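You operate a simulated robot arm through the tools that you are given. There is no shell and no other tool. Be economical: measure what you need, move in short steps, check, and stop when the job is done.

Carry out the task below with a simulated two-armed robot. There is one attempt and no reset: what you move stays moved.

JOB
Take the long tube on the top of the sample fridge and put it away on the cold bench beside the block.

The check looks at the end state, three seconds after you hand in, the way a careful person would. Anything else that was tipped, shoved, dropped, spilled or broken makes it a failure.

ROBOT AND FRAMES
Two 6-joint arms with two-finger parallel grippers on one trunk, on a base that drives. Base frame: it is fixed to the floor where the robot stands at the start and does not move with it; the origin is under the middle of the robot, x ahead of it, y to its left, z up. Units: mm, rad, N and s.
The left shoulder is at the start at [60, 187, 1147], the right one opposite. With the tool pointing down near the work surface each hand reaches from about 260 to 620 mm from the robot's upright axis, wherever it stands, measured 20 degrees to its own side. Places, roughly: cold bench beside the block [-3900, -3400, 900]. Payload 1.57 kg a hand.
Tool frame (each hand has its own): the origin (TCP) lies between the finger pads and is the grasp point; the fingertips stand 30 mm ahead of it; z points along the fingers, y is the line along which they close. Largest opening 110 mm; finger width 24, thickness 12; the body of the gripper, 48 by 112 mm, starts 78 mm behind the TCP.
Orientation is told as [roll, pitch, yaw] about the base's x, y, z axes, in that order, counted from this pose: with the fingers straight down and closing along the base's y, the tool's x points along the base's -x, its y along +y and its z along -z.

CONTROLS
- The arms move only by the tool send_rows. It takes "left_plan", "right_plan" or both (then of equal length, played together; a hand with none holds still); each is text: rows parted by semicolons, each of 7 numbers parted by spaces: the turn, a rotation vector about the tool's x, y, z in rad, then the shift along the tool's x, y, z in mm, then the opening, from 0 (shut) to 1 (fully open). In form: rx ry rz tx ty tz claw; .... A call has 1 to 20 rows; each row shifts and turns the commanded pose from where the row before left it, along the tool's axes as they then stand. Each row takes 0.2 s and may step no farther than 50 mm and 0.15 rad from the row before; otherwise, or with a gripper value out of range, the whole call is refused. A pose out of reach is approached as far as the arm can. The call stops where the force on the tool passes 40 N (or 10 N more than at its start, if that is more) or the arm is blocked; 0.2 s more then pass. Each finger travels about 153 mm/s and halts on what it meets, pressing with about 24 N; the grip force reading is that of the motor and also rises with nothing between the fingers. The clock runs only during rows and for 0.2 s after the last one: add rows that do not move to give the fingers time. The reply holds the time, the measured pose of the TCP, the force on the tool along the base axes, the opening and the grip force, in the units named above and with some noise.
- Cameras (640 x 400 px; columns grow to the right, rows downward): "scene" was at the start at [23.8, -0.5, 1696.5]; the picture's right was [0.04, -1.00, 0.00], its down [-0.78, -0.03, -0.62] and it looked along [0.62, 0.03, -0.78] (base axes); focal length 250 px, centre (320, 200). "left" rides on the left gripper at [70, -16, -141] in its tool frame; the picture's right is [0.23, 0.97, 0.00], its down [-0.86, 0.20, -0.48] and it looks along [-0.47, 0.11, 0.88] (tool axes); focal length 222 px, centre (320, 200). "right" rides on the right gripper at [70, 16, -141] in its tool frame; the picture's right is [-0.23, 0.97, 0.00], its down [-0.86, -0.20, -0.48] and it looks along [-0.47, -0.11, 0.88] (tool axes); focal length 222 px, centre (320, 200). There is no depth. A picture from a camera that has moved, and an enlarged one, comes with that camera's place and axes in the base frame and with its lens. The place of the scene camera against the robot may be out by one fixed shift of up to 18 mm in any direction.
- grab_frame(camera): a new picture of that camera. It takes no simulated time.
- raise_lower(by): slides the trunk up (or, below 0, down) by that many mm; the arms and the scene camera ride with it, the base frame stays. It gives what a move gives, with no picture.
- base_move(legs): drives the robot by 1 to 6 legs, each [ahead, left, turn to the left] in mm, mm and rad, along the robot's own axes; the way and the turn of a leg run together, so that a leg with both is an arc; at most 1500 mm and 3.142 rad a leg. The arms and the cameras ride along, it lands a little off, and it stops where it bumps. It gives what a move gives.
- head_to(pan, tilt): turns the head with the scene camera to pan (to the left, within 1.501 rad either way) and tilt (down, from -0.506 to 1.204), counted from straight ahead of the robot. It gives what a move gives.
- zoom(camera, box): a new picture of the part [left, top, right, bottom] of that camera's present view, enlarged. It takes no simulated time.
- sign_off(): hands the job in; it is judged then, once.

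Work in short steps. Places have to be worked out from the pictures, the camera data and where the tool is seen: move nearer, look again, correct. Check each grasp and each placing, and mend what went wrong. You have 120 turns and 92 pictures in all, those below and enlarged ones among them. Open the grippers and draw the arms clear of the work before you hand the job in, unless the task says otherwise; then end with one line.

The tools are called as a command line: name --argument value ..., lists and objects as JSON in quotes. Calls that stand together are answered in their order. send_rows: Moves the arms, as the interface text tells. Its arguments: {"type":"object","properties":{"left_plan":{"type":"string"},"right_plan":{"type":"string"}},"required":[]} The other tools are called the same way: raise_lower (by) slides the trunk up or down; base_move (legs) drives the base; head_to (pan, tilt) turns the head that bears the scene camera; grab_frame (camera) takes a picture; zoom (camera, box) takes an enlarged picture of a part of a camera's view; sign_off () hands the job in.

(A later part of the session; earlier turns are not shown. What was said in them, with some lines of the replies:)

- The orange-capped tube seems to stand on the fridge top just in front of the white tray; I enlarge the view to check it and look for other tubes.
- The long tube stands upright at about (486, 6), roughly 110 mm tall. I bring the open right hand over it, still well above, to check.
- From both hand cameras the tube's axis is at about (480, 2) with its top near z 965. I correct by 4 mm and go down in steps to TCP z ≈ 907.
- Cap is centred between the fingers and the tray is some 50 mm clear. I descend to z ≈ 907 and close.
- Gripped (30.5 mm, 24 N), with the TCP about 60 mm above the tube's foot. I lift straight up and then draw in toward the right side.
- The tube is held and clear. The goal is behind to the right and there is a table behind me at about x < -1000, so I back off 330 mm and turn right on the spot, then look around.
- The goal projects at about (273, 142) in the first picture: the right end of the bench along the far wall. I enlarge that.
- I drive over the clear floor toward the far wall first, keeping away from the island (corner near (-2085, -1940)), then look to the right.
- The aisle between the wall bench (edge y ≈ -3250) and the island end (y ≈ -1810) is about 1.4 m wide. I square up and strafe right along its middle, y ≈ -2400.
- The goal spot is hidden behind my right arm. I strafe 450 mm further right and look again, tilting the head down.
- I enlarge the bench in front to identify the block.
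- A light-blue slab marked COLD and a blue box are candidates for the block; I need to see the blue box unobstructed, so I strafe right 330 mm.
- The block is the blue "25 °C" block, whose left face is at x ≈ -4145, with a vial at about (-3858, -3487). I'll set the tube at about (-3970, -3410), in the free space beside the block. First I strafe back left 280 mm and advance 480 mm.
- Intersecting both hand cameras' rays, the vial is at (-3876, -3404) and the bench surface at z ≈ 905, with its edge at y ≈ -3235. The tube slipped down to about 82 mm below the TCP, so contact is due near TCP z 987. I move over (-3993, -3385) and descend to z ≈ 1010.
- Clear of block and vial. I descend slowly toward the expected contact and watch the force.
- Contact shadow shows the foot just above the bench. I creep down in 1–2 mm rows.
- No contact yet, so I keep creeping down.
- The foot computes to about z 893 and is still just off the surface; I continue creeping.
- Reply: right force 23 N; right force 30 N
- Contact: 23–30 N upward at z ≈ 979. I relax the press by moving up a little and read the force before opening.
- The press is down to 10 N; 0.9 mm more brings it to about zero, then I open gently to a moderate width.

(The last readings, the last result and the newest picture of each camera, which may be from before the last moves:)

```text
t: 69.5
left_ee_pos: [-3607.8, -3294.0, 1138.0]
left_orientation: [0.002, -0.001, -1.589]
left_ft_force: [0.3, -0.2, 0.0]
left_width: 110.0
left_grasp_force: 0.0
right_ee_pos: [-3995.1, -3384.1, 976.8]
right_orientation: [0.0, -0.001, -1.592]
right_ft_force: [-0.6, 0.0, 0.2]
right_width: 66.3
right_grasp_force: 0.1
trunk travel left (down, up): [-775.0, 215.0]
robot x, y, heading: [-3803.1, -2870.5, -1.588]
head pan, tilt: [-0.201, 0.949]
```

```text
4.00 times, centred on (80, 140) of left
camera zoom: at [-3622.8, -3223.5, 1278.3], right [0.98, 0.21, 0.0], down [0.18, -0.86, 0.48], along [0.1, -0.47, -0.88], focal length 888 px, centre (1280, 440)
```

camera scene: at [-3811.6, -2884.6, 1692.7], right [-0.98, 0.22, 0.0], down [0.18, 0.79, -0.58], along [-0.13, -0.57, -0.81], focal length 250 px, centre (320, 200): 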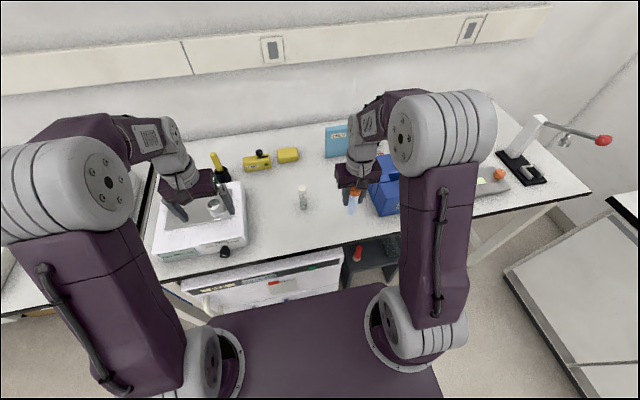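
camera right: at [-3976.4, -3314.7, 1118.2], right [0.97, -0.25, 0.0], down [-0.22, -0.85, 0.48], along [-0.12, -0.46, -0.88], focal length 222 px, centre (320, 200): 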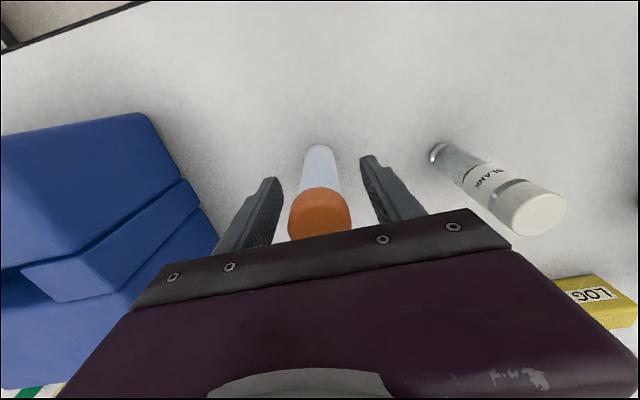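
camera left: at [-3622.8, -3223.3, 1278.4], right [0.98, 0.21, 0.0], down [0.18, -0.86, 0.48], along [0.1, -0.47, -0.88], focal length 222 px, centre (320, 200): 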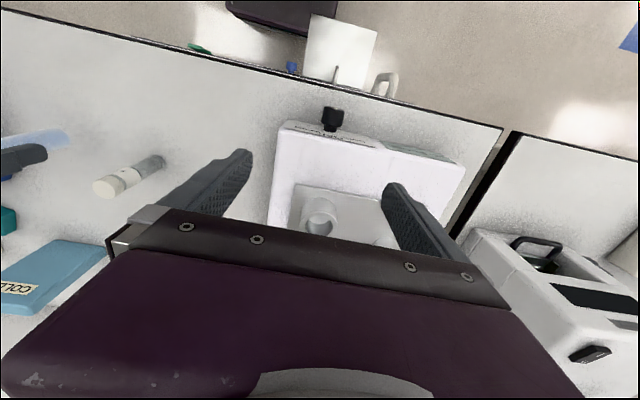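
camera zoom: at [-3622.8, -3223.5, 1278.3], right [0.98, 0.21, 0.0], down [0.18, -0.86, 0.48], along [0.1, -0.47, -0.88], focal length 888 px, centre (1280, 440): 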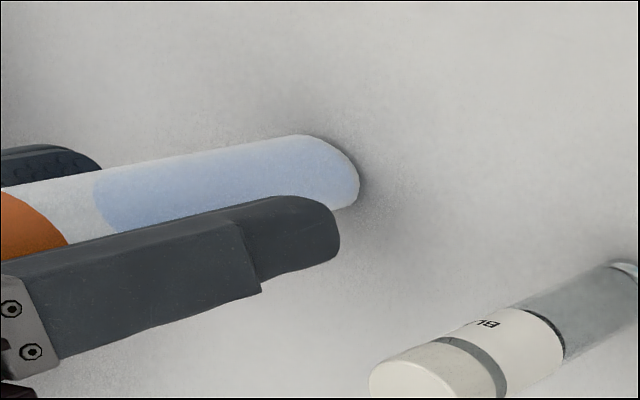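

The tube stands free between the open fingers. I raise the hand straight up clear of it, then check.

send_rows --right_plan "0 0 0 0 0 -10 0.6; 0 0 0 0 0 -25 0.6; 0 0 0 0 0 -30 0.6; 0 0 0 0 0 -35 0.6; 0 0 0 0 0 -35 0.6; 0 0 0 0 0 -35 0.6; 0 0 0 30 0 -10 0.6; 0 0 0 40 0 0 0.8; 0 0 0 40 0 0 1; 0 0 0 0 0 0 1"

grab_frame --camera "right"

zoom --camera "scene" --box '[220, 110, 420, 260]'

```text
t: 71.7
left_ee_pos: [-3607.8, -3295.5, 1137.5]
left_orientation: [0.002, 0.0, -1.59]
left_ft_force: [0.5, -0.4, 0.3]
left_width: 110.4
left_grasp_force: 0.0
right_ee_pos: [-3992.3, -3274.0, 1152.9]
right_orientation: [-0.001, 0.001, -1.591]
right_ft_force: [0.9, -0.4, 0.0]
right_width: 109.8
right_grasp_force: 0.0
trunk travel left (down, up): [-775.0, 215.0]
robot x, y, heading: [-3805.0, -2867.8, -1.589]
head pan, tilt: [-0.201, 0.949]
```

```text
54 pictures are left
camera right: at [-3975.3, -3204.8, 1295.0], right [0.97, -0.25, 0.0], down [-0.22, -0.85, 0.48], along [-0.12, -0.46, -0.88], focal length 222 px, centre (320, 200)
```

right: 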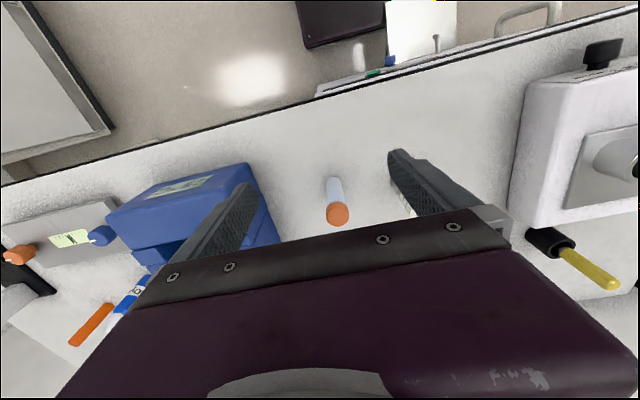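

```text
2.67 times, centred on (320, 185) of scene
camera zoom: at [-3811.6, -2884.7, 1692.6], right [-0.98, 0.22, 0.0], down [0.18, 0.79, -0.58], along [-0.13, -0.57, -0.81], focal length 666 px, centre (320, 240)
```

zoom: 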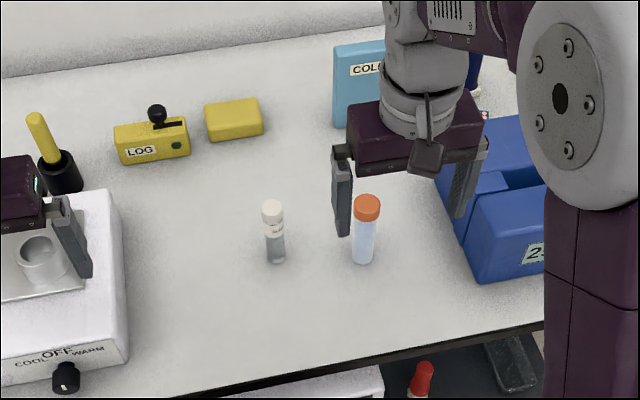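

The tube stands upright beside the block, nothing else disturbed. I back the robot off so the arms are clear of the bench and take a last look.

base_move --legs '[[-350, 0, 0]]'

head_to --pan 0.0 --tilt 0.75

zoom --camera "scene" --box '[200, 90, 480, 265]'

```text
t: 74.0
left_ee_pos: [-3598.8, -2946.9, 1137.0]
left_orientation: [0.001, 0.0, -1.579]
left_ft_force: [-0.8, 0.0, 0.4]
left_width: 109.8
left_grasp_force: 0.1
right_ee_pos: [-3983.8, -2931.4, 1152.4]
right_orientation: [-0.002, 0.002, -1.582]
right_ft_force: [-0.9, -0.4, 0.3]
right_width: 110.2
right_grasp_force: 0.1
trunk travel left (down, up): [-775.0, 215.0]
robot x, y, heading: [-3799.0, -2520.0, -1.584]
head pan, tilt: [-0.201, 0.949]
```

```text
t: 74.7
left_ee_pos: [-3598.8, -2946.1, 1137.2]
left_orientation: [0.004, -0.001, -1.579]
left_ft_force: [-0.1, -0.6, 0.4]
left_width: 110.3
left_grasp_force: 0.1
right_ee_pos: [-3982.0, -2929.6, 1154.2]
right_orientation: [-0.001, 0.0, -1.581]
right_ft_force: [-0.1, -0.2, 1.0]
right_width: 110.1
right_grasp_force: 0.0
trunk travel left (down, up): [-775.0, 215.0]
robot x, y, heading: [-3800.3, -2522.4, -1.582]
head pan, tilt: [0.0, 0.75]
```

```text
2.29 times, centred on (340, 178) of scene
camera zoom: at [-3791.6, -2548.4, 1708.1], right [-1.0, 0.01, 0.0], down [0.01, 0.68, -0.73], along [-0.01, -0.73, -0.68], focal length 570 px, centre (274, 251)
```

zoom: 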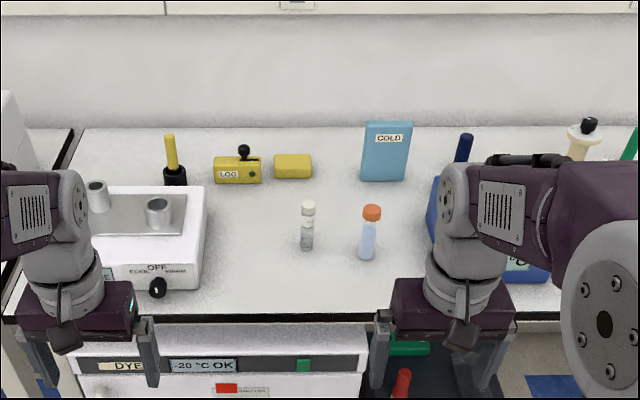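

The tube stands upright on the cold bench beside the block, both hands are open and clear, so I hand in.

sign_off

```text
The job is handed in.
```

The long tube from the fridge top now stands upright on the cold bench, about 110 mm from the blue "25 °C" block, which I took to be the block meant. The last picture shows nothing else on the bench disturbed.
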